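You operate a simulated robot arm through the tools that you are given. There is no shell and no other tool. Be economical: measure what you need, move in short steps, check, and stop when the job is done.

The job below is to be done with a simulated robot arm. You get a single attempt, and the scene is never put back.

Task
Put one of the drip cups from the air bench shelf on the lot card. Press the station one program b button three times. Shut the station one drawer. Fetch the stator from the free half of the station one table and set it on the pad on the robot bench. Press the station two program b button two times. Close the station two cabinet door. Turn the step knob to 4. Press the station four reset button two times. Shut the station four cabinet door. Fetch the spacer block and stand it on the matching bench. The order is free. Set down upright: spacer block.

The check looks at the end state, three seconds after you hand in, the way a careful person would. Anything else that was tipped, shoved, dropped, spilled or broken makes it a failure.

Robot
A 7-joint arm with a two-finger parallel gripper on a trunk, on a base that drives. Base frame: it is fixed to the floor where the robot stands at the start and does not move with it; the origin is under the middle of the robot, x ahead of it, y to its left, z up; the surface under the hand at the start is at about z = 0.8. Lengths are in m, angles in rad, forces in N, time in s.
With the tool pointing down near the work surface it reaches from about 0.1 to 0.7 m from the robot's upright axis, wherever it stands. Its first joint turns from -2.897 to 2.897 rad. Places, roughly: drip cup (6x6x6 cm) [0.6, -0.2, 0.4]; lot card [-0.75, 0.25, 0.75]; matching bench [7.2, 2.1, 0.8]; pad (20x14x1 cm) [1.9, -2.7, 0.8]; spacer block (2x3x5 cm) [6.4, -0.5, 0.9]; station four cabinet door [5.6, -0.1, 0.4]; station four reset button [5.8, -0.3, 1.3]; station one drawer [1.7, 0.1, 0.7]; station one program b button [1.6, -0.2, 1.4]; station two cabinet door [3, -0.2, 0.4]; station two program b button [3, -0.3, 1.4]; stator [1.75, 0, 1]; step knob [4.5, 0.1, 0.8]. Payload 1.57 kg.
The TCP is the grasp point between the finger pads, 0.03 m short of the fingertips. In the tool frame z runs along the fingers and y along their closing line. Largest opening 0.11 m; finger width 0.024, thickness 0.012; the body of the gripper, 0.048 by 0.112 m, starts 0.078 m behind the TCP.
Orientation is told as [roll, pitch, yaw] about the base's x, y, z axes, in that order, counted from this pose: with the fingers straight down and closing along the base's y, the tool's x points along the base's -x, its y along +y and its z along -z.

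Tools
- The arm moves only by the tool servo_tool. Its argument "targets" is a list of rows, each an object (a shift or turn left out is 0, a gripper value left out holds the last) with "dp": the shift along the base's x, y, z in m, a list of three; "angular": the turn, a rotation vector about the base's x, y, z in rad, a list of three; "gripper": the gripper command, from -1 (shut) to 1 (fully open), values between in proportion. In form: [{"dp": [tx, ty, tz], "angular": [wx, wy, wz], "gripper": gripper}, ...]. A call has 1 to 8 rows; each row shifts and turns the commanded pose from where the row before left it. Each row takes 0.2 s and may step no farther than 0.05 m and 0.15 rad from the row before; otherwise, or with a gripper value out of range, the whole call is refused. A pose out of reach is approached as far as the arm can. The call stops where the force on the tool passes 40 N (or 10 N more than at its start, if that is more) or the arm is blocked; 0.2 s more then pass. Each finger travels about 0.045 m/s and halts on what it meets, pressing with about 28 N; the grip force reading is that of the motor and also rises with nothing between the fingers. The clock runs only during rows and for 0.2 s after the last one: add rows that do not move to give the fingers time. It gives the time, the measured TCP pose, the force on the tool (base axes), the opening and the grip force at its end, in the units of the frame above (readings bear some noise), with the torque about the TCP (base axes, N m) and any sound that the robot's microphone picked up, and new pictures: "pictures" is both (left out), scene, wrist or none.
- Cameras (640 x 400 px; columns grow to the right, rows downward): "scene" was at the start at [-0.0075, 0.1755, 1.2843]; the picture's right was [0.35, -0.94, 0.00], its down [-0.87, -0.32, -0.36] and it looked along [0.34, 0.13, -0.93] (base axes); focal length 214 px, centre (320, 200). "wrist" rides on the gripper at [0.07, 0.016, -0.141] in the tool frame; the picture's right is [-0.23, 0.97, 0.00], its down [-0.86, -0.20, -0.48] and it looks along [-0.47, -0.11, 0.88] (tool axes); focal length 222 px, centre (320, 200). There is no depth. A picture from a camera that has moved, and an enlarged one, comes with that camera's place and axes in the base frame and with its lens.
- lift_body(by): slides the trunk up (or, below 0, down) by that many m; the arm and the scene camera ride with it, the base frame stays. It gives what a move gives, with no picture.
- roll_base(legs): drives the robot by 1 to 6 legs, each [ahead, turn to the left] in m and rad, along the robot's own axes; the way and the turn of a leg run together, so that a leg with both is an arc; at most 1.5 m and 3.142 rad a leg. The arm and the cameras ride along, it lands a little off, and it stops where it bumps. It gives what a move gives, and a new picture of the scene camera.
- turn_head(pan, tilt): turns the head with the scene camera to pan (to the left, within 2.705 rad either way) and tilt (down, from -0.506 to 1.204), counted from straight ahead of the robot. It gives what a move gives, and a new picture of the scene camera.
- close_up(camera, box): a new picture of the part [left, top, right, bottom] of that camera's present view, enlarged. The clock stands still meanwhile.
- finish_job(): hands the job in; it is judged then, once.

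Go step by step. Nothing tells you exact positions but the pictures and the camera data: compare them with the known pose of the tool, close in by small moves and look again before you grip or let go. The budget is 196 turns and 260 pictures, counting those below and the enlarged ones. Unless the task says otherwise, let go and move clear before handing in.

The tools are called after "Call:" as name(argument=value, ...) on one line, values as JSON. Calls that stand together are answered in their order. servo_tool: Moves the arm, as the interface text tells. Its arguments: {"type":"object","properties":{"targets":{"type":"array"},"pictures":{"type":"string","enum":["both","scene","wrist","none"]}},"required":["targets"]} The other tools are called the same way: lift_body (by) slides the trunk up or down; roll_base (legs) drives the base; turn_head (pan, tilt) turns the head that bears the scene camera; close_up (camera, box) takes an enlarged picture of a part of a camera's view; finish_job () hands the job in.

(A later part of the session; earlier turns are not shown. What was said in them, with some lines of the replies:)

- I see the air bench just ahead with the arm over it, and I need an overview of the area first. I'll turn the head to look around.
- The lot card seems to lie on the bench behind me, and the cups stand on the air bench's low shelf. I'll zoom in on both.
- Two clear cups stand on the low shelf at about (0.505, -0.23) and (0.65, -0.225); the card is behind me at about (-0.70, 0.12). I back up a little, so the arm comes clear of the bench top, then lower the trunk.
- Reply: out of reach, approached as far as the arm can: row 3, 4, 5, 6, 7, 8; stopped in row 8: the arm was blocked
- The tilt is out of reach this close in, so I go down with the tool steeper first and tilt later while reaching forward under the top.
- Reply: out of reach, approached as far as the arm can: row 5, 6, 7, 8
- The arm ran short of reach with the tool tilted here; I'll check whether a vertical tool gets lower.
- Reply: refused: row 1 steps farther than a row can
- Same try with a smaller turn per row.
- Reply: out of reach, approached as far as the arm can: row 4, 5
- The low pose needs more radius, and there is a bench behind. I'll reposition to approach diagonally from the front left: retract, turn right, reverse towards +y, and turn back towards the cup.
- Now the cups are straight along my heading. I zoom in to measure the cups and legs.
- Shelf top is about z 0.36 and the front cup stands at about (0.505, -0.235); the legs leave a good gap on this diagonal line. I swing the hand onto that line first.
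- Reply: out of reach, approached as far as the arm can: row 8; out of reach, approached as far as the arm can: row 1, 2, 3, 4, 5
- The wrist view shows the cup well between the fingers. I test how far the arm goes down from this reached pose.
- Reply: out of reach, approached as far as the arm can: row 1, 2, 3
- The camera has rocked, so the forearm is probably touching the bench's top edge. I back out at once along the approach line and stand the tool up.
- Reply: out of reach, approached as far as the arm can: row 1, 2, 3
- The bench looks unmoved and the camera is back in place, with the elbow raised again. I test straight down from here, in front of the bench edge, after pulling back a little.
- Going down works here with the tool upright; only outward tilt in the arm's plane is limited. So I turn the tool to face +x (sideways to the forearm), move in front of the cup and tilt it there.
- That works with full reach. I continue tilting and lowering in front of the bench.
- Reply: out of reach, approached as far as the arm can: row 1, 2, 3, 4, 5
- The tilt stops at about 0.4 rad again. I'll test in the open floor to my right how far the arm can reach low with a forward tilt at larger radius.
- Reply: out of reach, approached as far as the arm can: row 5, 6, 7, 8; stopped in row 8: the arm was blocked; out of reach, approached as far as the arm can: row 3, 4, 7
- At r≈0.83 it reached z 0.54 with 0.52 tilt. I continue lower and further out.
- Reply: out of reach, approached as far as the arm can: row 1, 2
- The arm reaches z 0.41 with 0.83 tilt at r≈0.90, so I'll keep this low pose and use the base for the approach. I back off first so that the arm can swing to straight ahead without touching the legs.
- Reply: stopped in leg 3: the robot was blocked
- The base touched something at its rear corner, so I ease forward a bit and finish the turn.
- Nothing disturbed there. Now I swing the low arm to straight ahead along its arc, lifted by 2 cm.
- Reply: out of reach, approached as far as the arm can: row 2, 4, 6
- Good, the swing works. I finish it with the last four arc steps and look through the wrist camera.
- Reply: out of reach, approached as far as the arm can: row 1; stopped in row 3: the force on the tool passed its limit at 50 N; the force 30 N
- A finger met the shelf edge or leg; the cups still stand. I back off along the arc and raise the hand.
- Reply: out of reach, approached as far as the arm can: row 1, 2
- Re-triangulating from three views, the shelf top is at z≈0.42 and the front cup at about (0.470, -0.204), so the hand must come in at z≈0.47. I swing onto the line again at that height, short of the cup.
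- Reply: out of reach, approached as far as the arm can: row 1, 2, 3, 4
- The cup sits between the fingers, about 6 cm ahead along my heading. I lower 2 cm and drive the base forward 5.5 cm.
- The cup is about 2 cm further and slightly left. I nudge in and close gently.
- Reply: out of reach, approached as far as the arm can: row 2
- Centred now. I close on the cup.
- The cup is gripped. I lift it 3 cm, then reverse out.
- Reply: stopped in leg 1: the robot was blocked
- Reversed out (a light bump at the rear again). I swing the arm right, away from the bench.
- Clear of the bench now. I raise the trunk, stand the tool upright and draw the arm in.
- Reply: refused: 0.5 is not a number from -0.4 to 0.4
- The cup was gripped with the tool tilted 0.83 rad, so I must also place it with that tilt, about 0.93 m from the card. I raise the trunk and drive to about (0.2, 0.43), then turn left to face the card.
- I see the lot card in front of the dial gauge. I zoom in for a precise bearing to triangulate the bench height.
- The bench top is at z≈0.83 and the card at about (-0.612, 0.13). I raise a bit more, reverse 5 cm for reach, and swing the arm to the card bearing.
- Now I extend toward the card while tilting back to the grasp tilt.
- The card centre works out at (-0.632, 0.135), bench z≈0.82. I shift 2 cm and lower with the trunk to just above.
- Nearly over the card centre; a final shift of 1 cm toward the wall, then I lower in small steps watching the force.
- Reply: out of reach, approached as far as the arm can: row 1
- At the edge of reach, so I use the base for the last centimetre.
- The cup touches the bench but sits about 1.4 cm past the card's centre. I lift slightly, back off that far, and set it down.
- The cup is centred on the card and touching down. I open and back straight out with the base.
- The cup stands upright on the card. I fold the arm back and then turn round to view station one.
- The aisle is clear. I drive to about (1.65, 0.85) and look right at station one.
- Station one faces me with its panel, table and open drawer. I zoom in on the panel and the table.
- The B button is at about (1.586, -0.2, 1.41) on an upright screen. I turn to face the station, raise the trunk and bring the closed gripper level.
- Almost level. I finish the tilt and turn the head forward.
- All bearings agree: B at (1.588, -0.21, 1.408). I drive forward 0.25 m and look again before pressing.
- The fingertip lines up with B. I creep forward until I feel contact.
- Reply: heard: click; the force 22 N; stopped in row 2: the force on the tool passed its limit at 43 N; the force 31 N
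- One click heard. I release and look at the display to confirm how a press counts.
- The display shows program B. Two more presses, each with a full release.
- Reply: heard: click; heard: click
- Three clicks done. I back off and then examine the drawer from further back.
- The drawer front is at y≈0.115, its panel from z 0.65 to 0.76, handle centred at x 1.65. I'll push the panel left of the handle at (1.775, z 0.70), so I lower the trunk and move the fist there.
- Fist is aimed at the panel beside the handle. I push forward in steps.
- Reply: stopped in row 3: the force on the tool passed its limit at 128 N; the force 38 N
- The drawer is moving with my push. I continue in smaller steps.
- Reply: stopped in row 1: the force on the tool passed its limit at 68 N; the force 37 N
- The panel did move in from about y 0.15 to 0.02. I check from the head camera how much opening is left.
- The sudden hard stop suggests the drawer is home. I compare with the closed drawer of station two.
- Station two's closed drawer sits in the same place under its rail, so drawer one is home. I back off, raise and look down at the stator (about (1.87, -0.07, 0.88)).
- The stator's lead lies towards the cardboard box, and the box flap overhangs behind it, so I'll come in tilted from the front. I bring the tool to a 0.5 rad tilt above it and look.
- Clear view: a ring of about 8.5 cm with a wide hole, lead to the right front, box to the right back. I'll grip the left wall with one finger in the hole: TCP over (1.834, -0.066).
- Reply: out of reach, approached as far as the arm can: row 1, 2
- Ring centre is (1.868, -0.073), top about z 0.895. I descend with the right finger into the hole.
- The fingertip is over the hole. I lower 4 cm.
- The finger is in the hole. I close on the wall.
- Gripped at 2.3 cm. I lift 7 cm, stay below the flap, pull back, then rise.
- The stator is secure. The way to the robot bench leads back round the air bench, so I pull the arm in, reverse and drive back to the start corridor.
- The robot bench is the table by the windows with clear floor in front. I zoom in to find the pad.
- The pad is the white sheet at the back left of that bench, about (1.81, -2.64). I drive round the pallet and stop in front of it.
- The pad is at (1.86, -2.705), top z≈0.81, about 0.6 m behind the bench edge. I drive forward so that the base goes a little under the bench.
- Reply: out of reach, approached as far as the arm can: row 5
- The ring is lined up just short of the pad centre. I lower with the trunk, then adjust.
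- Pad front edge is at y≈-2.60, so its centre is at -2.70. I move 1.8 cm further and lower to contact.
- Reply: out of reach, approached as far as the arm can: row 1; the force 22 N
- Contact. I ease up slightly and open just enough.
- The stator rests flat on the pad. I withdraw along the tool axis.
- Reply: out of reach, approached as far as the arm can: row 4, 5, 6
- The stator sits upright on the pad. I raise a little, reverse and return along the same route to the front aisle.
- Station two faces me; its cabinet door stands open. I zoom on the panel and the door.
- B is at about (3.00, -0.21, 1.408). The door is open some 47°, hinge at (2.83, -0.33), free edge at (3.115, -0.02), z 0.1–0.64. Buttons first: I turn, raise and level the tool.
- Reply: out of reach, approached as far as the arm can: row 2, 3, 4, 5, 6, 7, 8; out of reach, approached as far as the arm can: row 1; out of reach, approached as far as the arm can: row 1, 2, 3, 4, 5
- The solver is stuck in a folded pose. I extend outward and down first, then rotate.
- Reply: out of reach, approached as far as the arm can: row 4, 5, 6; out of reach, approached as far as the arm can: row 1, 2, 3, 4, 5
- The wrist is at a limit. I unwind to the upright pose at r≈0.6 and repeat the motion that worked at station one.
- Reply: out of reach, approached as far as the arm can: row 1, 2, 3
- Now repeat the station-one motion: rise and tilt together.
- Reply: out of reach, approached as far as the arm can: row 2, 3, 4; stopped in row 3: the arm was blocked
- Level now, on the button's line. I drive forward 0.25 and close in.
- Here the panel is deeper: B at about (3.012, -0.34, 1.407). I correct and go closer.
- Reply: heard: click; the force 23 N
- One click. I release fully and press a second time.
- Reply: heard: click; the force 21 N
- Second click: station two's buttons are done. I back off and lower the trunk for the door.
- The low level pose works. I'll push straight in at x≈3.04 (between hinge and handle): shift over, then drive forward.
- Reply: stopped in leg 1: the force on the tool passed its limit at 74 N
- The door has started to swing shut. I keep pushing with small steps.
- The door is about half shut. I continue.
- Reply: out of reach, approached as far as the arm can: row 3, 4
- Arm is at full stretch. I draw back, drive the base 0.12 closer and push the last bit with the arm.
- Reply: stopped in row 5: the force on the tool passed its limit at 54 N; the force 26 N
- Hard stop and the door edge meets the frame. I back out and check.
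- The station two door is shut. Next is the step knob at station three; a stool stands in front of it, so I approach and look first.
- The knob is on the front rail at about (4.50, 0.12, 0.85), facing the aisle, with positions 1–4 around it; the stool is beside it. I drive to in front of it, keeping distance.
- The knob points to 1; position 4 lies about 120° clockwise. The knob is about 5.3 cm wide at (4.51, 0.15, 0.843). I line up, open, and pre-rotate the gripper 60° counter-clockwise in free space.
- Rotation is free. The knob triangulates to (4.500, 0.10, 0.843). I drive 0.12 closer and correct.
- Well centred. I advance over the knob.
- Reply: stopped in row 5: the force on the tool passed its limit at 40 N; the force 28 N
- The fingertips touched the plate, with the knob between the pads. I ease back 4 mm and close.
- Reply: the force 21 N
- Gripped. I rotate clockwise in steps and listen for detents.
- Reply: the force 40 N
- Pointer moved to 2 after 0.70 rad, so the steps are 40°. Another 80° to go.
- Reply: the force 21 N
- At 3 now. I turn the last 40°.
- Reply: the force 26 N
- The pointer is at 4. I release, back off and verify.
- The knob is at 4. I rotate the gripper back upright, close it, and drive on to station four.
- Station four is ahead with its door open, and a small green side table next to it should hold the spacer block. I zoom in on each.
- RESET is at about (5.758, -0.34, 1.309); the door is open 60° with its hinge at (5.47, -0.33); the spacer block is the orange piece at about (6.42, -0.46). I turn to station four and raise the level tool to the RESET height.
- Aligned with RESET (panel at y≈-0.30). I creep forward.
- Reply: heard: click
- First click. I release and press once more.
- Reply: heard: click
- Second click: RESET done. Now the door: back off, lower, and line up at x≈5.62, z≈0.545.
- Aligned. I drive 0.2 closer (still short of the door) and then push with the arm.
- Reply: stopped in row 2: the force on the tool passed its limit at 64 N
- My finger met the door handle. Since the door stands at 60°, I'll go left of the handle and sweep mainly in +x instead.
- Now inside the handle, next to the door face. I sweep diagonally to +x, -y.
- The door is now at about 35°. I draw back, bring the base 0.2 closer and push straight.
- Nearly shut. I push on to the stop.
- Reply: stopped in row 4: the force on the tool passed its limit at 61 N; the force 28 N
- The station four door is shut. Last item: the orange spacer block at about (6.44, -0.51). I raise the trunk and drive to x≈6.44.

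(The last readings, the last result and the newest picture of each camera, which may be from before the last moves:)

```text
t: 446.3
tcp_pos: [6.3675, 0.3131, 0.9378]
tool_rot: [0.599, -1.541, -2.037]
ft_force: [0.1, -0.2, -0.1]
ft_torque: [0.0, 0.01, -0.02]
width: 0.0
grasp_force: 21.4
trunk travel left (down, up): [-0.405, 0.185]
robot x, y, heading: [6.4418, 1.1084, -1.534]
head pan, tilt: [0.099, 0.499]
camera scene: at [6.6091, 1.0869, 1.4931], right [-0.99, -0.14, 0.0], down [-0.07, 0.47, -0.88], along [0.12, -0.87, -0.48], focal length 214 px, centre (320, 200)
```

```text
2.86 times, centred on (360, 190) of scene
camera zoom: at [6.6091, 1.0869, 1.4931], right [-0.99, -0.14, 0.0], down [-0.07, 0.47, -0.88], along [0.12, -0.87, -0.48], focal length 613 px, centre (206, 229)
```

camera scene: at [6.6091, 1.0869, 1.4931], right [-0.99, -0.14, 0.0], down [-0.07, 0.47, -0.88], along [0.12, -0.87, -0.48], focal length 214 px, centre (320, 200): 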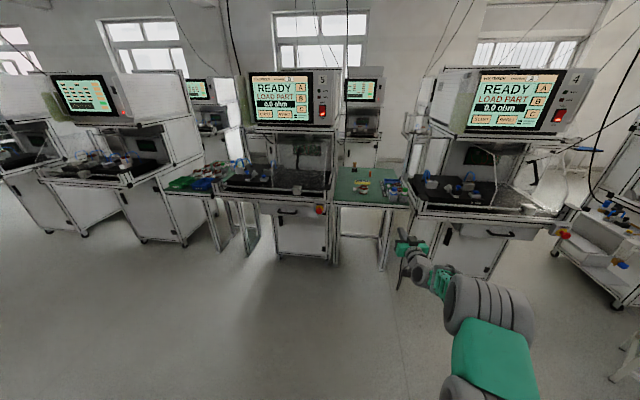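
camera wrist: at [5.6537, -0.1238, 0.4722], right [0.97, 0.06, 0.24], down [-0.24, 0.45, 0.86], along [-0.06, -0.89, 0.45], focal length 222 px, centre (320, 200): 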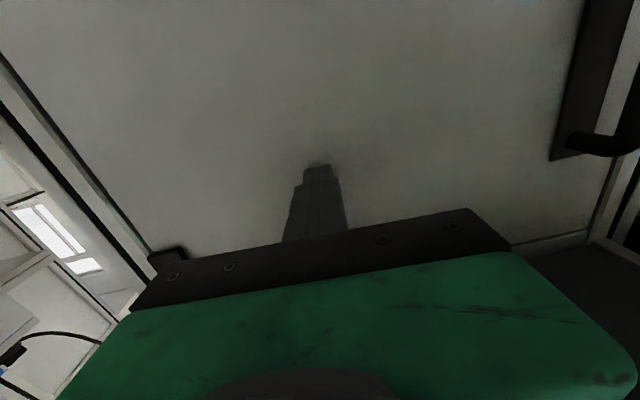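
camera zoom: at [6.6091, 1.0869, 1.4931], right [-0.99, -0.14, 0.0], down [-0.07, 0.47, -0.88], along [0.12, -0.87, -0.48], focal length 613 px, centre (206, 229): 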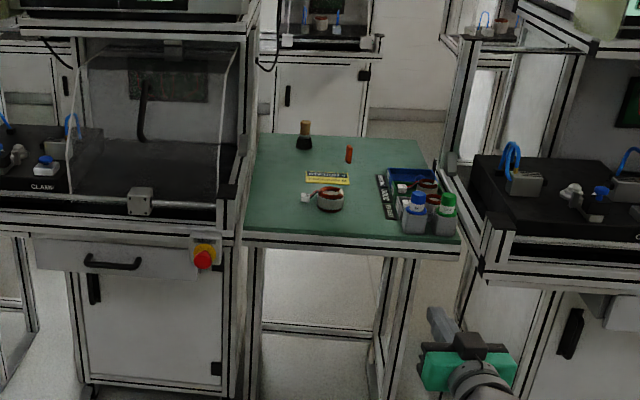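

The block's base is at (6.439, -0.499) on a surface at z≈0.857. I raise the hand and tilt it to about 0.7 rad from vertical.

Call:
servo_tool(targets=[{"dp": [0.012, 0, 0.03], "angular": [0.14, 0, 0], "gripper": 0.1}, {"dp": [0.012, 0, 0.03], "angular": [0.14, 0, 0]}, {"dp": [0.012, 0, 0.03], "angular": [0.14, 0, 0]}, {"dp": [0.012, 0, 0.03], "angular": [0.14, 0, 0]}, {"dp": [0.012, 0, 0.03], "angular": [0.14, 0, 0]}, {"dp": [0.012, 0, 0.03], "angular": [0.14, 0, 0]}, {}], pictures="wrist")

```text
t: 447.9
tcp_pos: [6.4387, 0.3114, 1.1171]
tool_rot: [0.145, -0.704, -1.59]
ft_force: [-0.4, -0.1, -0.1]
ft_torque: [0.0, -0.01, -0.01]
width: 0.0604
grasp_force: 0.1
trunk travel left (down, up): [-0.405, 0.185]
robot x, y, heading: [6.4468, 1.1146, -1.529]
head pan, tilt: [0.099, 0.499]
camera wrist: at [6.4376, 0.4585, 1.1813], right [0.96, -0.1, 0.25], down [-0.27, -0.36, 0.89], along [0.0, -0.93, -0.37], focal length 222 px, centre (320, 200)
```

wrist: 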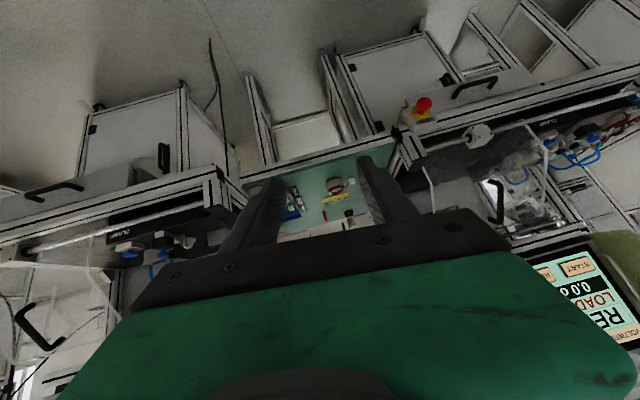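

Small roll error; I correct it and drive forward 0.55.

Call:
servo_tool(targets=[{"angular": [0, 0.09, 0.105]}, {}], pictures="none")

Call:
roll_base(legs=[[0.55, 0]])

Call:
servo_tool(targets=[{}], pictures="wrist")

Call:
close_up(camera="wrist", box=[240, 60, 440, 240])

```text
t: 448.5
tcp_pos: [6.4393, 0.314, 1.1169]
tool_rot: [0.025, -0.699, -1.407]
ft_force: [-0.2, 0.4, 0.8]
ft_torque: [0.04, 0.02, -0.01]
width: 0.0602
grasp_force: 0.1
trunk travel left (down, up): [-0.405, 0.185]
robot x, y, heading: [6.4473, 1.1118, -1.529]
head pan, tilt: [0.099, 0.499]
```

```text
t: 451.7
tcp_pos: [6.4682, -0.2465, 1.1169]
tool_rot: [0.029, -0.698, -1.402]
ft_force: [-0.3, 0.0, -0.5]
ft_torque: [-0.01, -0.01, 0.02]
width: 0.0606
grasp_force: 0.0
trunk travel left (down, up): [-0.405, 0.185]
robot x, y, heading: [6.4647, 0.5533, -1.524]
head pan, tilt: [0.099, 0.499]
camera scene: at [6.6336, 0.5294, 1.493], right [-0.99, -0.15, 0.0], down [-0.07, 0.47, -0.88], along [0.13, -0.87, -0.48], focal length 214 px, centre (320, 200)
```

scene: 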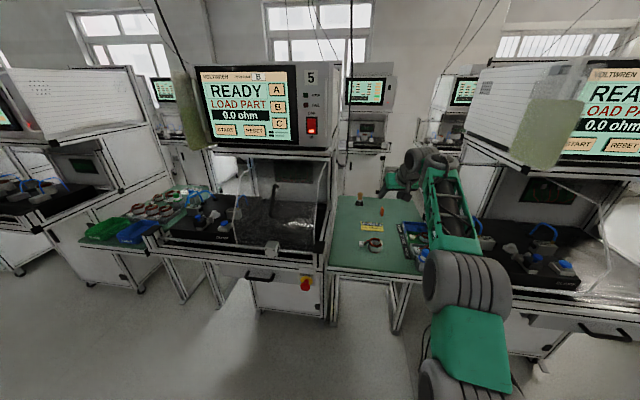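

```text
t: 452.1
tcp_pos: [6.4676, -0.2465, 1.1167]
tool_rot: [0.028, -0.699, -1.401]
ft_force: [-0.4, 0.3, 0.3]
ft_torque: [0.02, -0.01, 0.03]
width: 0.0603
grasp_force: 0.1
trunk travel left (down, up): [-0.405, 0.185]
robot x, y, heading: [6.4683, 0.5482, -1.523]
head pan, tilt: [0.099, 0.499]
camera wrist: at [6.4557, -0.1007, 1.1814], right [0.99, 0.01, 0.17], down [-0.15, -0.38, 0.91], along [0.07, -0.92, -0.38], focal length 222 px, centre (320, 200)
```

wrist: 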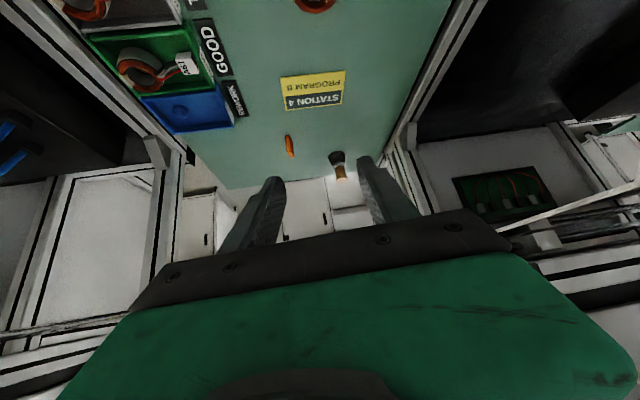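

```text
2.22 times, centred on (340, 150) of wrist
camera zoom: at [6.4557, -0.1007, 1.1814], right [0.99, 0.01, 0.17], down [-0.15, -0.38, 0.91], along [0.07, -0.92, -0.38], focal length 494 px, centre (276, 311)
```

zoom: 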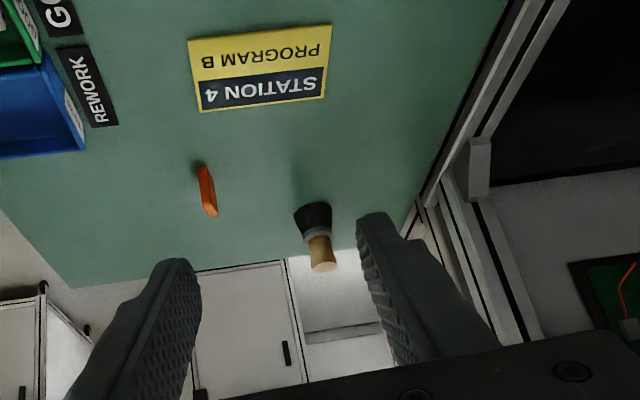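

The narrow 2 cm side faces me, so I close along x. I straighten the yaw, drive 0.15 closer and go down in stages.

Call:
servo_tool(targets=[{"dp": [-0.015, 0, 0], "angular": [0, 0, -0.085]}, {"dp": [-0.015, 0, 0], "angular": [0, 0, -0.085]}, {}], pictures="none")

Call:
roll_base(legs=[[0.15, 0]])

Call:
servo_tool(targets=[{"dp": [-0.004, -0.01, -0.035]}, {"dp": [-0.004, -0.01, -0.035]}, {"dp": [0, -0.01, -0.035]}, {"dp": [0, -0.01, -0.025]}, {}], pictures="wrist")

Call:
close_up(camera="wrist", box=[240, 60, 440, 240])

```text
t: 452.9
tcp_pos: [6.4388, -0.2464, 1.1179]
tool_rot: [0.025, -0.697, -1.573]
ft_force: [-0.3, -0.6, 0.1]
ft_torque: [0.01, -0.01, 0.02]
width: 0.0604
grasp_force: 0.2
trunk travel left (down, up): [-0.405, 0.185]
robot x, y, heading: [6.4717, 0.5482, -1.52]
head pan, tilt: [0.099, 0.499]
```

```text
t: 454.3
tcp_pos: [6.442, -0.3983, 1.1165]
tool_rot: [0.028, -0.697, -1.573]
ft_force: [-0.5, 0.5, 0.1]
ft_torque: [-0.03, 0.0, 0.01]
width: 0.0605
grasp_force: 0.0
trunk travel left (down, up): [-0.405, 0.185]
robot x, y, heading: [6.4738, 0.3985, -1.524]
head pan, tilt: [0.099, 0.499]
camera scene: at [6.6404, 0.378, 1.493], right [-0.99, -0.14, 0.0], down [-0.07, 0.47, -0.88], along [0.13, -0.87, -0.48], focal length 214 px, centre (320, 200)
```

scene: 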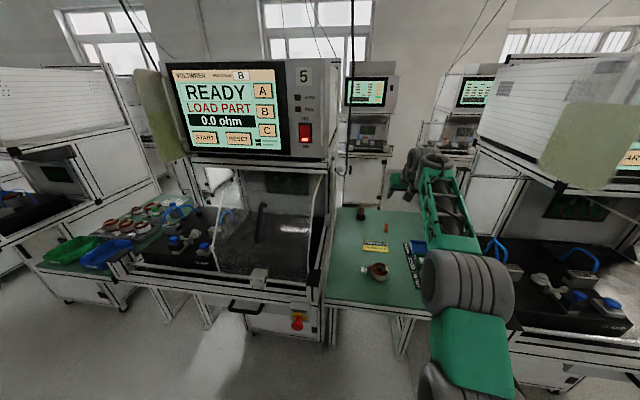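

```text
t: 455.5
tcp_pos: [6.4324, -0.4381, 0.9871]
tool_rot: [0.028, -0.698, -1.573]
ft_force: [0.5, -0.4, 0.0]
ft_torque: [-0.03, -0.01, -0.03]
width: 0.0606
grasp_force: 0.2
trunk travel left (down, up): [-0.405, 0.185]
robot x, y, heading: [6.4761, 0.3988, -1.527]
head pan, tilt: [0.099, 0.499]
camera wrist: at [6.446, -0.2925, 1.05], right [0.97, -0.16, 0.17], down [-0.21, -0.35, 0.91], along [-0.09, -0.92, -0.38], focal length 222 px, centre (320, 200)
```

wrist: 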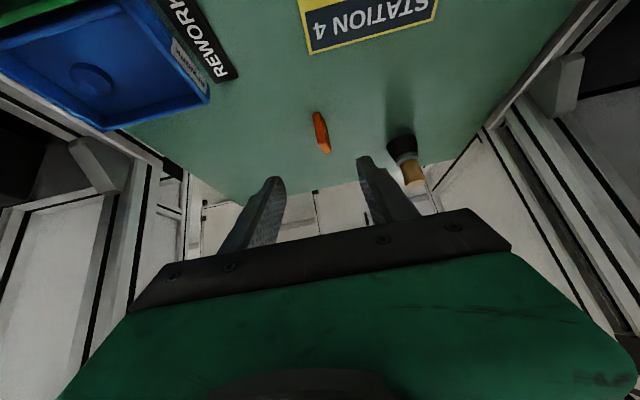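

```text
2.22 times, centred on (340, 150) of wrist
camera zoom: at [6.446, -0.2925, 1.05], right [0.97, -0.16, 0.17], down [-0.21, -0.35, 0.91], along [-0.09, -0.92, -0.38], focal length 494 px, centre (276, 311)
```

zoom: 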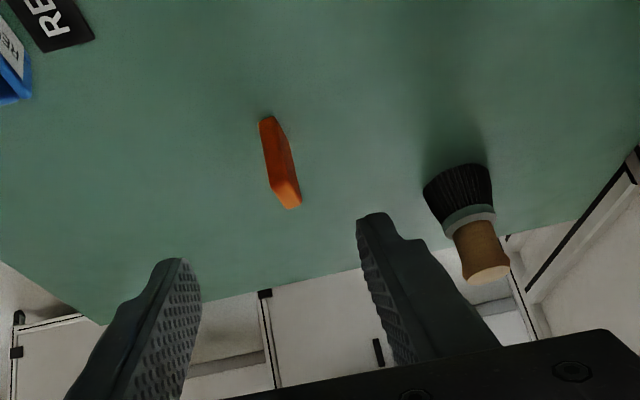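

Aligned. I descend to the grasp point.

Call:
servo_tool(targets=[{"dp": [0.003, -0.012, -0.024]}, {"dp": [0.003, -0.012, -0.024]}, {"dp": [0.001, -0.012, -0.024]}, {"dp": [0, -0.012, -0.02]}, {}], pictures="none")

Call:
close_up(camera="wrist", box=[240, 60, 440, 240])

```text
t: 456.7
tcp_pos: [6.4433, -0.4857, 0.8957]
tool_rot: [0.03, -0.698, -1.573]
ft_force: [0.3, -0.5, -0.3]
ft_torque: [0.0, 0.0, -0.03]
width: 0.0606
grasp_force: 0.0
trunk travel left (down, up): [-0.405, 0.185]
robot x, y, heading: [6.476, 0.3981, -1.526]
head pan, tilt: [0.099, 0.499]
```

```text
2.22 times, centred on (340, 150) of wrist
camera zoom: at [6.4552, -0.3404, 0.9598], right [0.97, -0.16, 0.17], down [-0.21, -0.35, 0.91], along [-0.09, -0.92, -0.38], focal length 494 px, centre (276, 311)
```

zoom: 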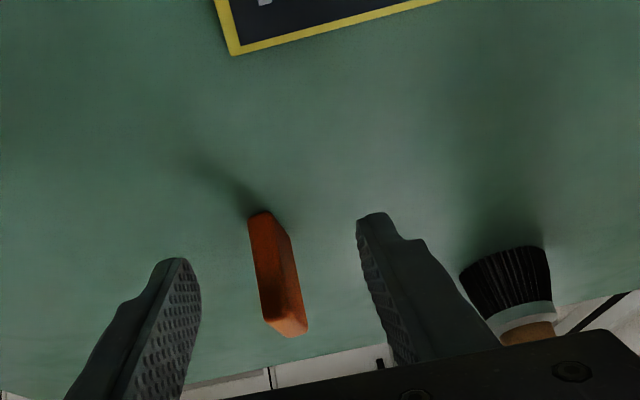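

The block is between the fingers. I close.

Call:
servo_tool(targets=[{"dp": [-0.002, -0.002, 0], "gripper": -0.3}, {"gripper": -0.6}, {"gripper": -1}, {}, {}], pictures="none")

Call:
close_up(camera="wrist", box=[240, 60, 440, 240])

```text
t: 457.9
tcp_pos: [6.4399, -0.4872, 0.895]
tool_rot: [0.028, -0.696, -1.574]
ft_force: [-0.2, 0.2, 0.6]
ft_torque: [-0.04, 0.0, 0.0]
width: 0.0094
grasp_force: 27.0
trunk travel left (down, up): [-0.405, 0.185]
robot x, y, heading: [6.4793, 0.3973, -1.522]
head pan, tilt: [0.099, 0.499]
```

```text
2.22 times, centred on (340, 150) of wrist
camera zoom: at [6.4527, -0.3415, 0.9596], right [0.97, -0.16, 0.17], down [-0.21, -0.35, 0.91], along [-0.09, -0.92, -0.38], focal length 494 px, centre (276, 311)
```

zoom: 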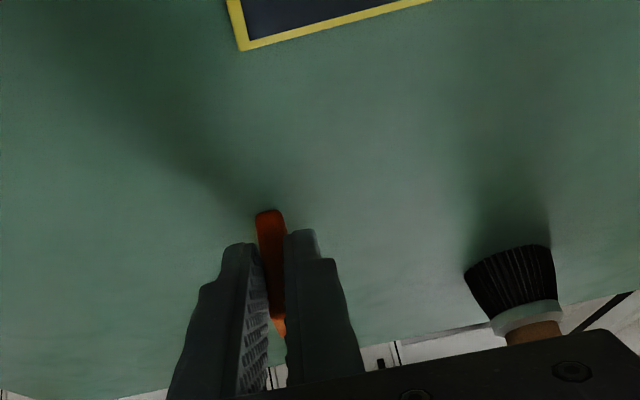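

Gripped at about 1 cm. I lift and check that it holds straight.

Call:
servo_tool(targets=[{"dp": [0, 0, 0.02]}, {"dp": [0, 0, 0.03]}, {"dp": [0, 0.01, 0.04]}, {}], pictures="none")

Call:
close_up(camera="wrist", box=[240, 60, 440, 240])

Call:
close_up(camera="scene", box=[340, 130, 480, 240])

```text
t: 458.9
tcp_pos: [6.4396, -0.4761, 0.9843]
tool_rot: [0.027, -0.696, -1.575]
ft_force: [-0.1, 0.3, -0.1]
ft_torque: [-0.02, -0.02, -0.04]
width: 0.0093
grasp_force: 27.3
trunk travel left (down, up): [-0.405, 0.185]
robot x, y, heading: [6.4779, 0.4024, -1.524]
head pan, tilt: [0.099, 0.499]
```

```text
2.22 times, centred on (340, 150) of wrist
camera zoom: at [6.4526, -0.3301, 1.0484], right [0.97, -0.16, 0.17], down [-0.21, -0.35, 0.91], along [-0.09, -0.92, -0.38], focal length 494 px, centre (276, 311)
```

zoom: 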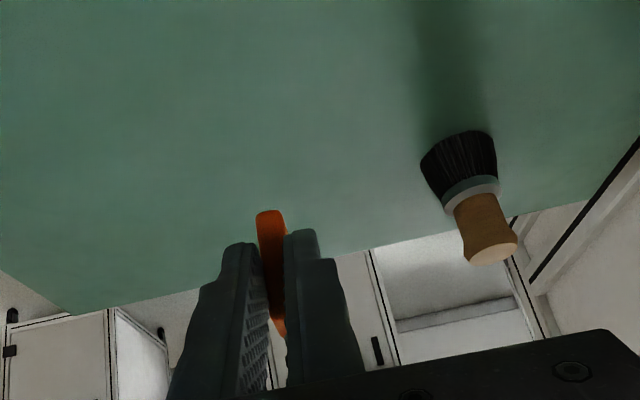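

```text
3.64 times, centred on (410, 185) of scene
camera zoom: at [6.6404, 0.3787, 1.493], right [-0.99, -0.14, 0.0], down [-0.07, 0.47, -0.88], along [0.13, -0.87, -0.48], focal length 780 px, centre (-7, 254)
```

zoom: 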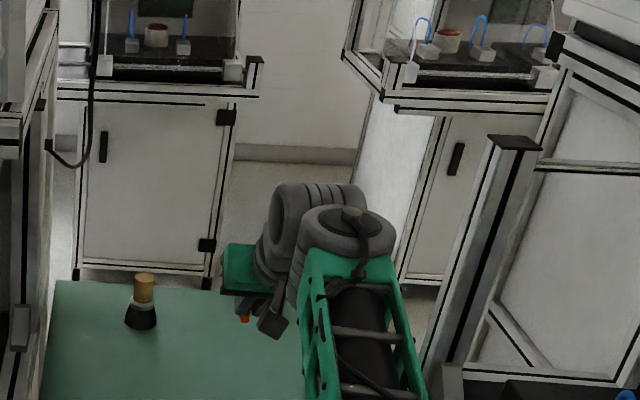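

The block is held firmly and unchanged. I raise, reverse out, and turn towards the matching bench, stopping part-way to look.

Call:
lift_body(by=0.18)

Call:
roll_base(legs=[[-0.62, 0], [0, 1.6], [0.4, 0]])

Call:
turn_head(pan=0.9, tilt=0.6)

```text
t: 460.9
tcp_pos: [6.4392, -0.4769, 1.1632]
tool_rot: [0.027, -0.695, -1.574]
ft_force: [-0.1, 0.6, -0.3]
ft_torque: [-0.01, -0.01, -0.01]
width: 0.0096
grasp_force: 28.1
trunk travel left (down, up): [-0.585, 0.005]
robot x, y, heading: [6.4721, 0.3997, -1.528]
head pan, tilt: [0.099, 0.499]
```

```text
t: 470.4
tcp_pos: [7.7347, 1.0213, 1.1627]
tool_rot: [0.029, -0.696, 0.008]
ft_force: [0.1, 0.3, 0.1]
ft_torque: [0.01, 0.06, -0.01]
width: 0.0091
grasp_force: 27.7
trunk travel left (down, up): [-0.585, 0.005]
robot x, y, heading: [6.858, 1.0489, 0.056]
head pan, tilt: [0.099, 0.499]
camera scene: at [6.8802, 1.2149, 1.673], right [0.15, -0.99, 0.0], down [-0.47, -0.07, -0.88], along [0.87, 0.13, -0.48], focal length 214 px, centre (320, 200)
```

scene: 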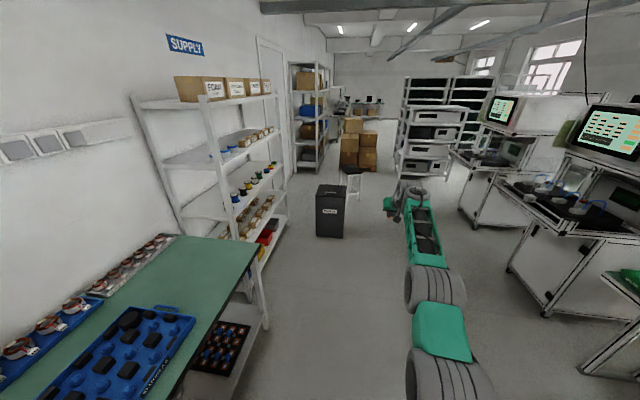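

```text
t: 471.6
tcp_pos: [7.734, 1.0213, 1.1624]
tool_rot: [0.029, -0.696, 0.007]
ft_force: [0.6, 1.2, -0.5]
ft_torque: [-0.03, 0.02, 0.02]
width: 0.0091
grasp_force: 27.5
trunk travel left (down, up): [-0.585, 0.005]
robot x, y, heading: [6.859, 1.051, 0.051]
head pan, tilt: [0.901, 0.6]
camera scene: at [6.8409, 1.273, 1.6639], right [0.82, -0.58, 0.0], down [-0.33, -0.46, -0.83], along [0.48, 0.67, -0.56], focal length 214 px, centre (320, 200)
```

scene: 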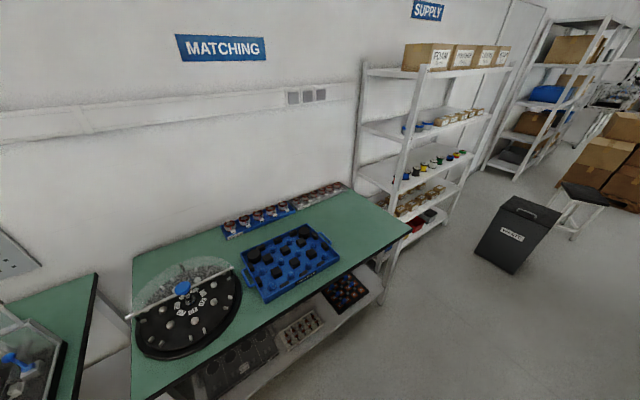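

There's free surface on the right part of the matching bench, around (7.56, 1.87). I go to (7.56, 0.85) and turn to face it, keeping the hand clear of the supply rack.

Call:
roll_base(legs=[[0, -0.33], [0.73, 0], [0, 1.85]])

Call:
turn_head(pan=0.0, tilt=0.7)

Call:
servo_tool(targets=[{}], pictures="wrist")

```text
t: 481.1
tcp_pos: [7.6109, 1.7284, 1.1635]
tool_rot: [0.027, -0.697, 1.558]
ft_force: [0.6, -0.7, -0.4]
ft_torque: [-0.01, -0.01, -0.02]
width: 0.0094
grasp_force: 27.7
trunk travel left (down, up): [-0.585, 0.005]
robot x, y, heading: [7.5661, 0.8523, 1.602]
head pan, tilt: [0.901, 0.6]
camera scene: at [7.3412, 0.8422, 1.6639], right [0.6, 0.8, 0.0], down [0.45, -0.34, -0.82], along [-0.66, 0.49, -0.57], focal length 214 px, centre (320, 200)
```

scene: 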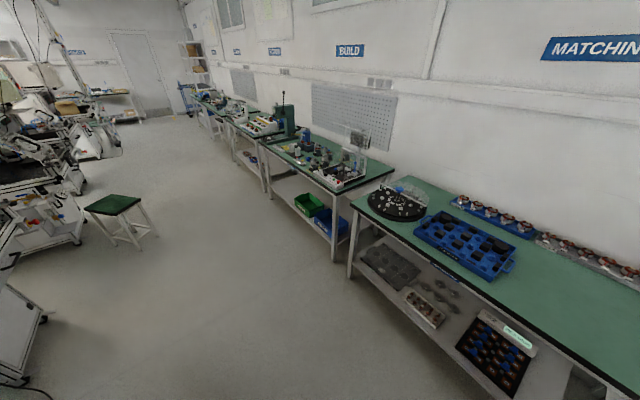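

```text
t: 482.3
tcp_pos: [7.6108, 1.7281, 1.1623]
tool_rot: [0.027, -0.696, 1.555]
ft_force: [0.1, 0.4, -0.1]
ft_torque: [0.0, 0.02, 0.0]
width: 0.0092
grasp_force: 27.9
trunk travel left (down, up): [-0.585, 0.005]
robot x, y, heading: [7.562, 0.8537, 1.607]
head pan, tilt: [0.0, 0.7]
camera scene: at [7.4096, 0.8745, 1.6553], right [1.0, 0.03, 0.0], down [0.02, -0.64, -0.76], along [-0.03, 0.76, -0.64], focal length 214 px, centre (320, 200)
```

scene: 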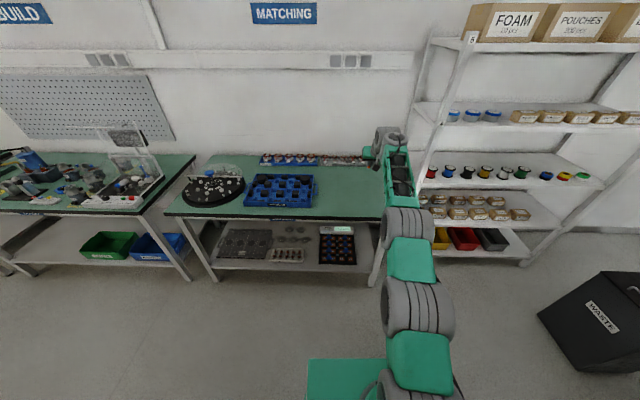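

```text
t: 482.7
tcp_pos: [7.6099, 1.7279, 1.1627]
tool_rot: [0.028, -0.697, 1.557]
ft_force: [-0.3, 0.2, -0.1]
ft_torque: [-0.01, 0.01, 0.02]
width: 0.0092
grasp_force: 27.8
trunk travel left (down, up): [-0.585, 0.005]
robot x, y, heading: [7.567, 0.8541, 1.603]
head pan, tilt: [0.0, 0.7]
camera wrist: at [7.5957, 1.5849, 1.2279], right [-0.97, 0.17, 0.17], down [0.22, 0.35, 0.91], along [0.1, 0.92, -0.38], focal length 222 px, centre (320, 200)
```

wrist: 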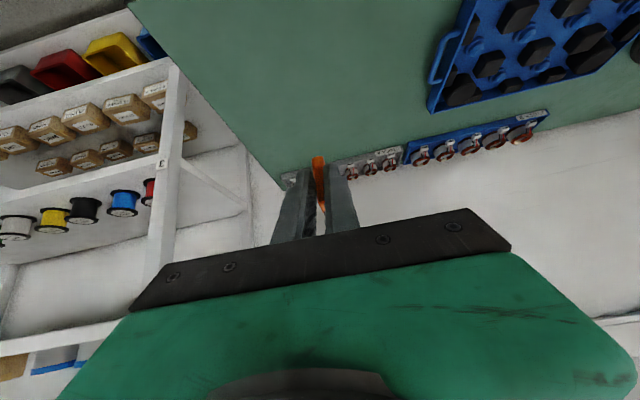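

The free area around (7.57, 1.88) is clear, bench at z≈0.815. I drive forward 0.13 and lower with the trunk.

Call:
roll_base(legs=[[0.13, 0]])

Call:
lift_body(by=-0.26)

Call:
servo_tool(targets=[{"dp": [-0.02, 0, 0]}, {}])

Call:
close_up(camera="scene", box=[300, 100, 460, 220])

```text
t: 483.9
tcp_pos: [7.6047, 1.8588, 1.1621]
tool_rot: [0.029, -0.695, 1.559]
ft_force: [0.2, -0.5, -0.4]
ft_torque: [-0.01, 0.01, 0.02]
width: 0.0092
grasp_force: 27.6
trunk travel left (down, up): [-0.585, 0.005]
robot x, y, heading: [7.5596, 0.9856, 1.605]
head pan, tilt: [0.0, 0.7]
camera scene: at [7.4052, 1.0056, 1.6553], right [1.0, 0.03, 0.0], down [0.02, -0.64, -0.76], along [-0.03, 0.76, -0.64], focal length 214 px, centre (320, 200)
```

scene: 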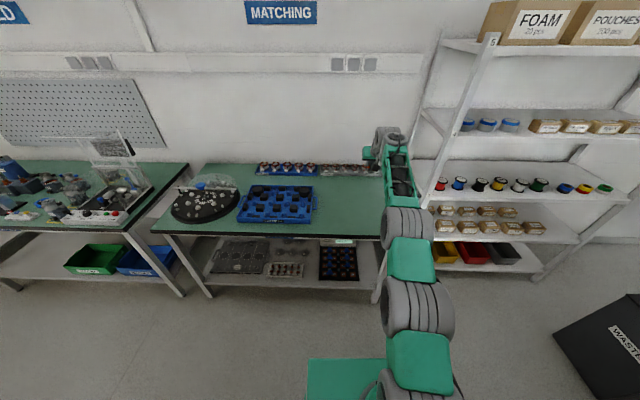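

```text
t: 486.6
tcp_pos: [7.6043, 1.8596, 0.9028]
tool_rot: [0.026, -0.697, 1.557]
ft_force: [0.4, -0.2, 0.0]
ft_torque: [-0.04, 0.05, 0.01]
width: 0.0091
grasp_force: 27.3
trunk travel left (down, up): [-0.325, 0.265]
robot x, y, heading: [7.5598, 0.9845, 1.608]
head pan, tilt: [0.0, 0.7]
```

```text
t: 487.2
tcp_pos: [7.5857, 1.8577, 0.9042]
tool_rot: [0.028, -0.696, 1.558]
ft_force: [0.5, 0.0, -0.2]
ft_torque: [0.0, -0.02, 0.03]
width: 0.0092
grasp_force: 27.7
trunk travel left (down, up): [-0.325, 0.265]
robot x, y, heading: [7.5597, 0.9806, 1.605]
head pan, tilt: [0.0, 0.7]
camera scene: at [7.4051, 1.0045, 1.3953], right [1.0, 0.03, 0.0], down [0.02, -0.64, -0.76], along [-0.03, 0.76, -0.64], focal length 214 px, centre (320, 200)
camera wrist: at [7.5708, 1.7149, 0.9673], right [-0.97, 0.17, 0.17], down [0.22, 0.35, 0.91], along [0.1, 0.92, -0.38], focal length 222 px, centre (320, 200)
```

scene: 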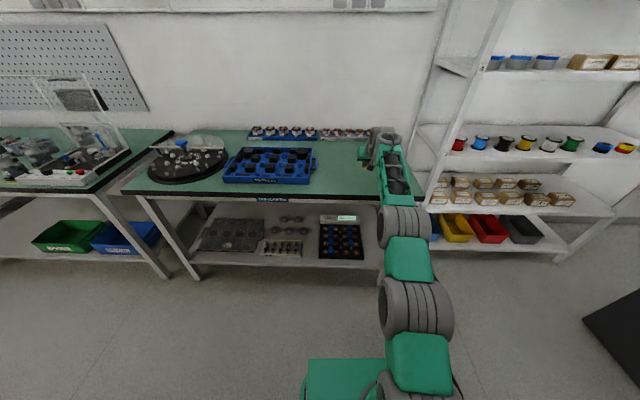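
wrist: 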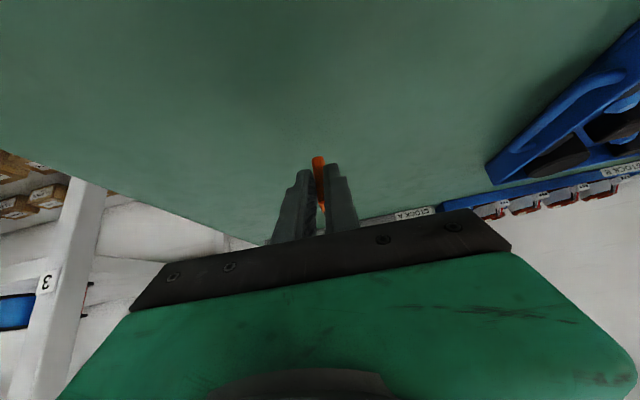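

```text
3.33 times, centred on (380, 160) of scene
camera zoom: at [7.4051, 1.0045, 1.3953], right [1.0, 0.03, 0.0], down [0.02, -0.64, -0.76], along [-0.03, 0.76, -0.64], focal length 715 px, centre (120, 333)
```

zoom: 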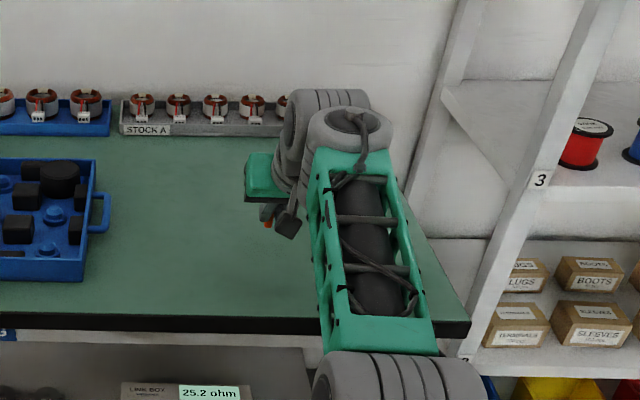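

Over clear green surface. I lower, then creep down to contact.

Call:
servo_tool(targets=[{"dp": [0, 0, -0.015]}, {"dp": [0, 0, -0.015]}, {"dp": [0, 0, -0.008]}, {}], pictures="wrist")

```text
t: 488.2
tcp_pos: [7.5839, 1.8598, 0.8649]
tool_rot: [0.027, -0.697, 1.559]
ft_force: [-0.5, -0.2, 0.5]
ft_torque: [-0.02, 0.0, 0.02]
width: 0.0092
grasp_force: 27.7
trunk travel left (down, up): [-0.325, 0.265]
robot x, y, heading: [7.5606, 0.9853, 1.606]
head pan, tilt: [0.0, 0.7]
camera wrist: at [7.5703, 1.7151, 0.9299], right [-0.97, 0.17, 0.17], down [0.22, 0.35, 0.91], along [0.1, 0.92, -0.38], focal length 222 px, centre (320, 200)
```

wrist: 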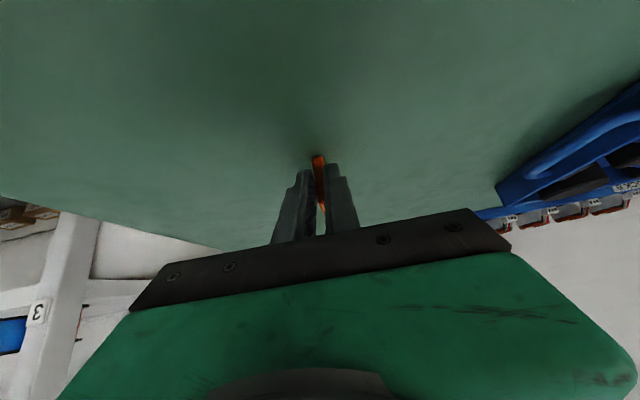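

Call:
servo_tool(targets=[{"dp": [0, 0, -0.003]}, {}], pictures="none")

Call:
servo_tool(targets=[{"dp": [0, 0, -0.003]}, {}], pictures="none")

Call:
servo_tool(targets=[{"dp": [0, 0, -0.003]}, {}], pictures="none")

```text
t: 488.8
tcp_pos: [7.5845, 1.8584, 0.8636]
tool_rot: [0.025, -0.701, 1.558]
ft_force: [-0.5, 1.1, 6.4]
ft_torque: [0.23, 0.0, 0.01]
width: 0.0092
grasp_force: 28.0
trunk travel left (down, up): [-0.325, 0.265]
robot x, y, heading: [7.5611, 0.9835, 1.604]
head pan, tilt: [0.0, 0.7]
```

```text
t: 489.4
tcp_pos: [7.5851, 1.8569, 0.8638]
tool_rot: [0.025, -0.702, 1.561]
ft_force: [0.0, 0.8, 17.0]
ft_torque: [0.44, -0.01, -0.01]
width: 0.0092
grasp_force: 27.9
trunk travel left (down, up): [-0.325, 0.265]
robot x, y, heading: [7.557, 0.9831, 1.607]
head pan, tilt: [0.0, 0.7]
```

```text
t: 490.0
tcp_pos: [7.5837, 1.8579, 0.8615]
tool_rot: [0.027, -0.705, 1.558]
ft_force: [1.1, 2.8, 26.1]
ft_torque: [0.68, -0.08, -0.01]
width: 0.0092
grasp_force: 28.1
trunk travel left (down, up): [-0.325, 0.265]
robot x, y, heading: [7.5615, 0.9791, 1.605]
head pan, tilt: [0.0, 0.7]
```

Contact. I ease up to a light touch and open slowly.

Call:
servo_tool(targets=[{"dp": [0, 0, 0.005]}, {}, {"gripper": -0.7}, {"gripper": -0.4}, {"gripper": -0.1}, {}, {}], pictures="wrist")

Call:
close_up(camera="wrist", box=[240, 80, 420, 240])

```text
t: 491.6
tcp_pos: [7.5845, 1.8582, 0.8614]
tool_rot: [0.029, -0.694, 1.559]
ft_force: [0.0, 0.2, 0.4]
ft_torque: [0.01, 0.02, 0.0]
width: 0.0495
grasp_force: 0.0
trunk travel left (down, up): [-0.325, 0.265]
robot x, y, heading: [7.5641, 0.984, 1.608]
head pan, tilt: [0.0, 0.7]
camera wrist: at [7.5702, 1.7146, 0.9257], right [-0.97, 0.17, 0.17], down [0.22, 0.35, 0.91], along [0.1, 0.92, -0.38], focal length 222 px, centre (320, 200)
```

wrist: 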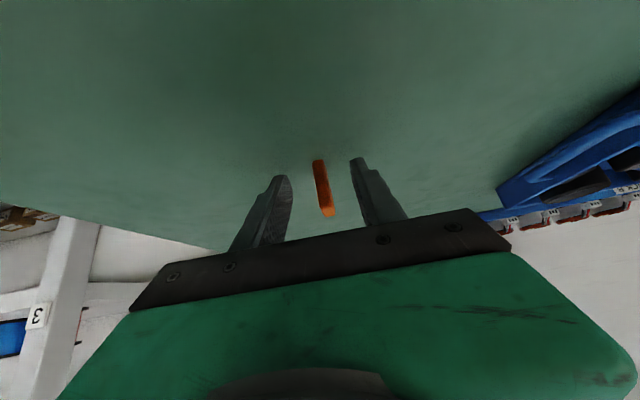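

```text
2.50 times, centred on (330, 160) of wrist
camera zoom: at [7.5702, 1.7146, 0.9257], right [-0.97, 0.17, 0.17], down [0.22, 0.35, 0.91], along [0.1, 0.92, -0.38], focal length 555 px, centre (295, 300)
```

zoom: 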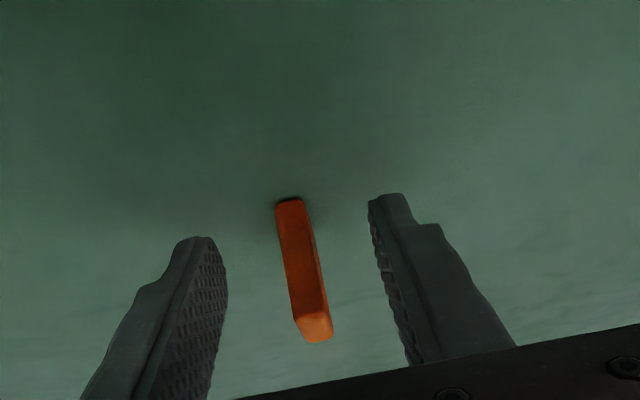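

It stands free and upright. I withdraw along the tool axis and check.

Call:
servo_tool(targets=[{"dp": [0, -0.016, 0.019]}, {"dp": [0, -0.02, 0.024]}, {"dp": [0, -0.02, 0.03]}, {"dp": [0, -0.01, 0.04]}, {"dp": [0, 0, 0.04]}], pictures="none")

Call:
roll_base(legs=[[-0.15, 0]])

Call:
close_up(camera="wrist", box=[240, 40, 420, 200])

Call:
close_up(camera="scene", box=[300, 80, 440, 180])

```text
t: 492.8
tcp_pos: [7.5832, 1.7912, 1.015]
tool_rot: [0.028, -0.695, 1.558]
ft_force: [0.7, 0.7, 0.2]
ft_torque: [0.01, 0.0, -0.02]
width: 0.0493
grasp_force: 0.0
trunk travel left (down, up): [-0.325, 0.265]
robot x, y, heading: [7.5592, 0.9808, 1.608]
head pan, tilt: [0.0, 0.7]
```

```text
t: 494.2
tcp_pos: [7.587, 1.641, 1.0172]
tool_rot: [0.028, -0.696, 1.562]
ft_force: [0.4, 0.9, 0.3]
ft_torque: [0.02, 0.02, -0.01]
width: 0.0495
grasp_force: 0.0
trunk travel left (down, up): [-0.325, 0.265]
robot x, y, heading: [7.5654, 0.8327, 1.611]
head pan, tilt: [0.0, 0.7]
camera scene: at [7.4106, 0.8542, 1.3953], right [1.0, 0.04, 0.0], down [0.02, -0.64, -0.76], along [-0.03, 0.76, -0.64], focal length 214 px, centre (320, 200)
```

scene: 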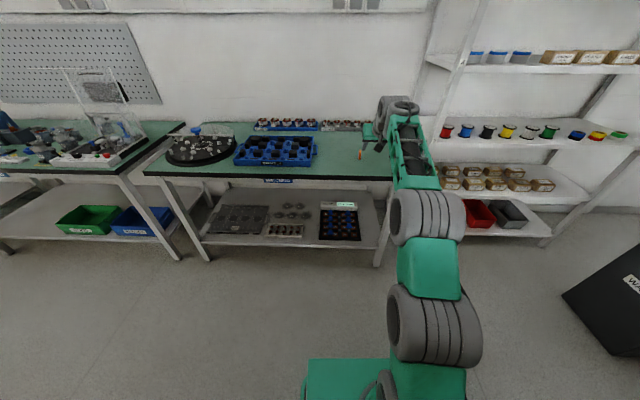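

```text
2.50 times, centred on (330, 120) of wrist
camera zoom: at [7.5726, 1.4981, 1.0804], right [-0.97, 0.17, 0.17], down [0.22, 0.35, 0.91], along [0.09, 0.92, -0.38], focal length 555 px, centre (295, 400)
```

zoom: 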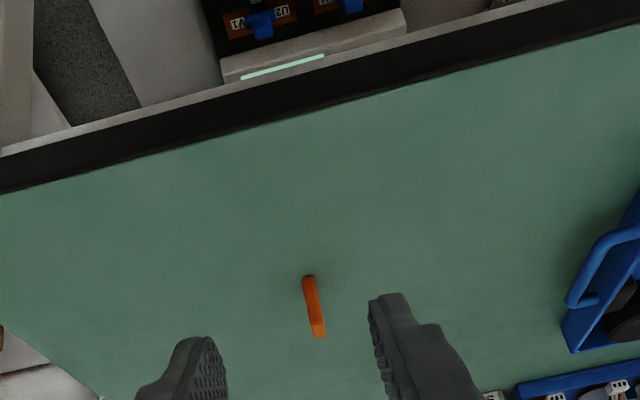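

```text
4.00 times, centred on (370, 130) of scene
camera zoom: at [7.4106, 0.8542, 1.3953], right [1.0, 0.04, 0.0], down [0.02, -0.64, -0.76], along [-0.03, 0.76, -0.64], focal length 858 px, centre (120, 480)
```

zoom: 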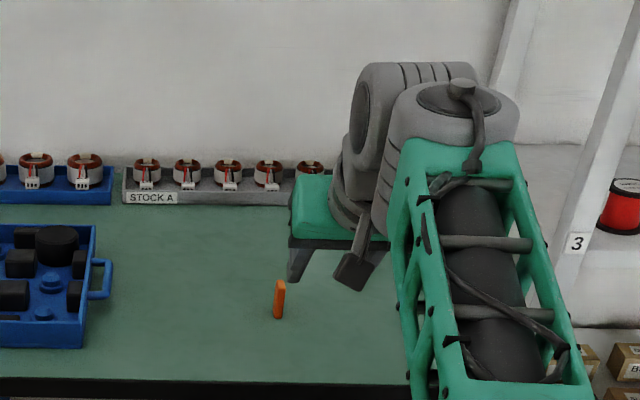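

The spacer block stands upright on the matching bench and the gripper is clear; I confirmed each of the other items as I did it. I hand in now.

Call:
finish_job()

```text
The job is handed in.
```

I finished every item on the list and handed the job in; the outcome of the check isn't known yet.

- **Drip cup:** standing on the lot card.
- **Buttons:** station one program B pressed three times, station two program B twice and station four reset twice, with a click heard each time.
- **Drawer and doors:** the station one drawer and the station two and four cabinet doors are pushed shut to their stops.
- **Stator:** lying flat on the pad on the robot bench.
- **Step knob:** at 4.
- **Spacer block:** standing upright on the matching bench.

While reaching for the cup, the arm touched the air bench: once probably at its top edge, once at the low shelf. The base also bumped something behind it two times, probably the goods bench. I saw nothing moved or tipped, and the air bench and both of its cups looked unmoved afterwards. I did not check the goods bench closely.
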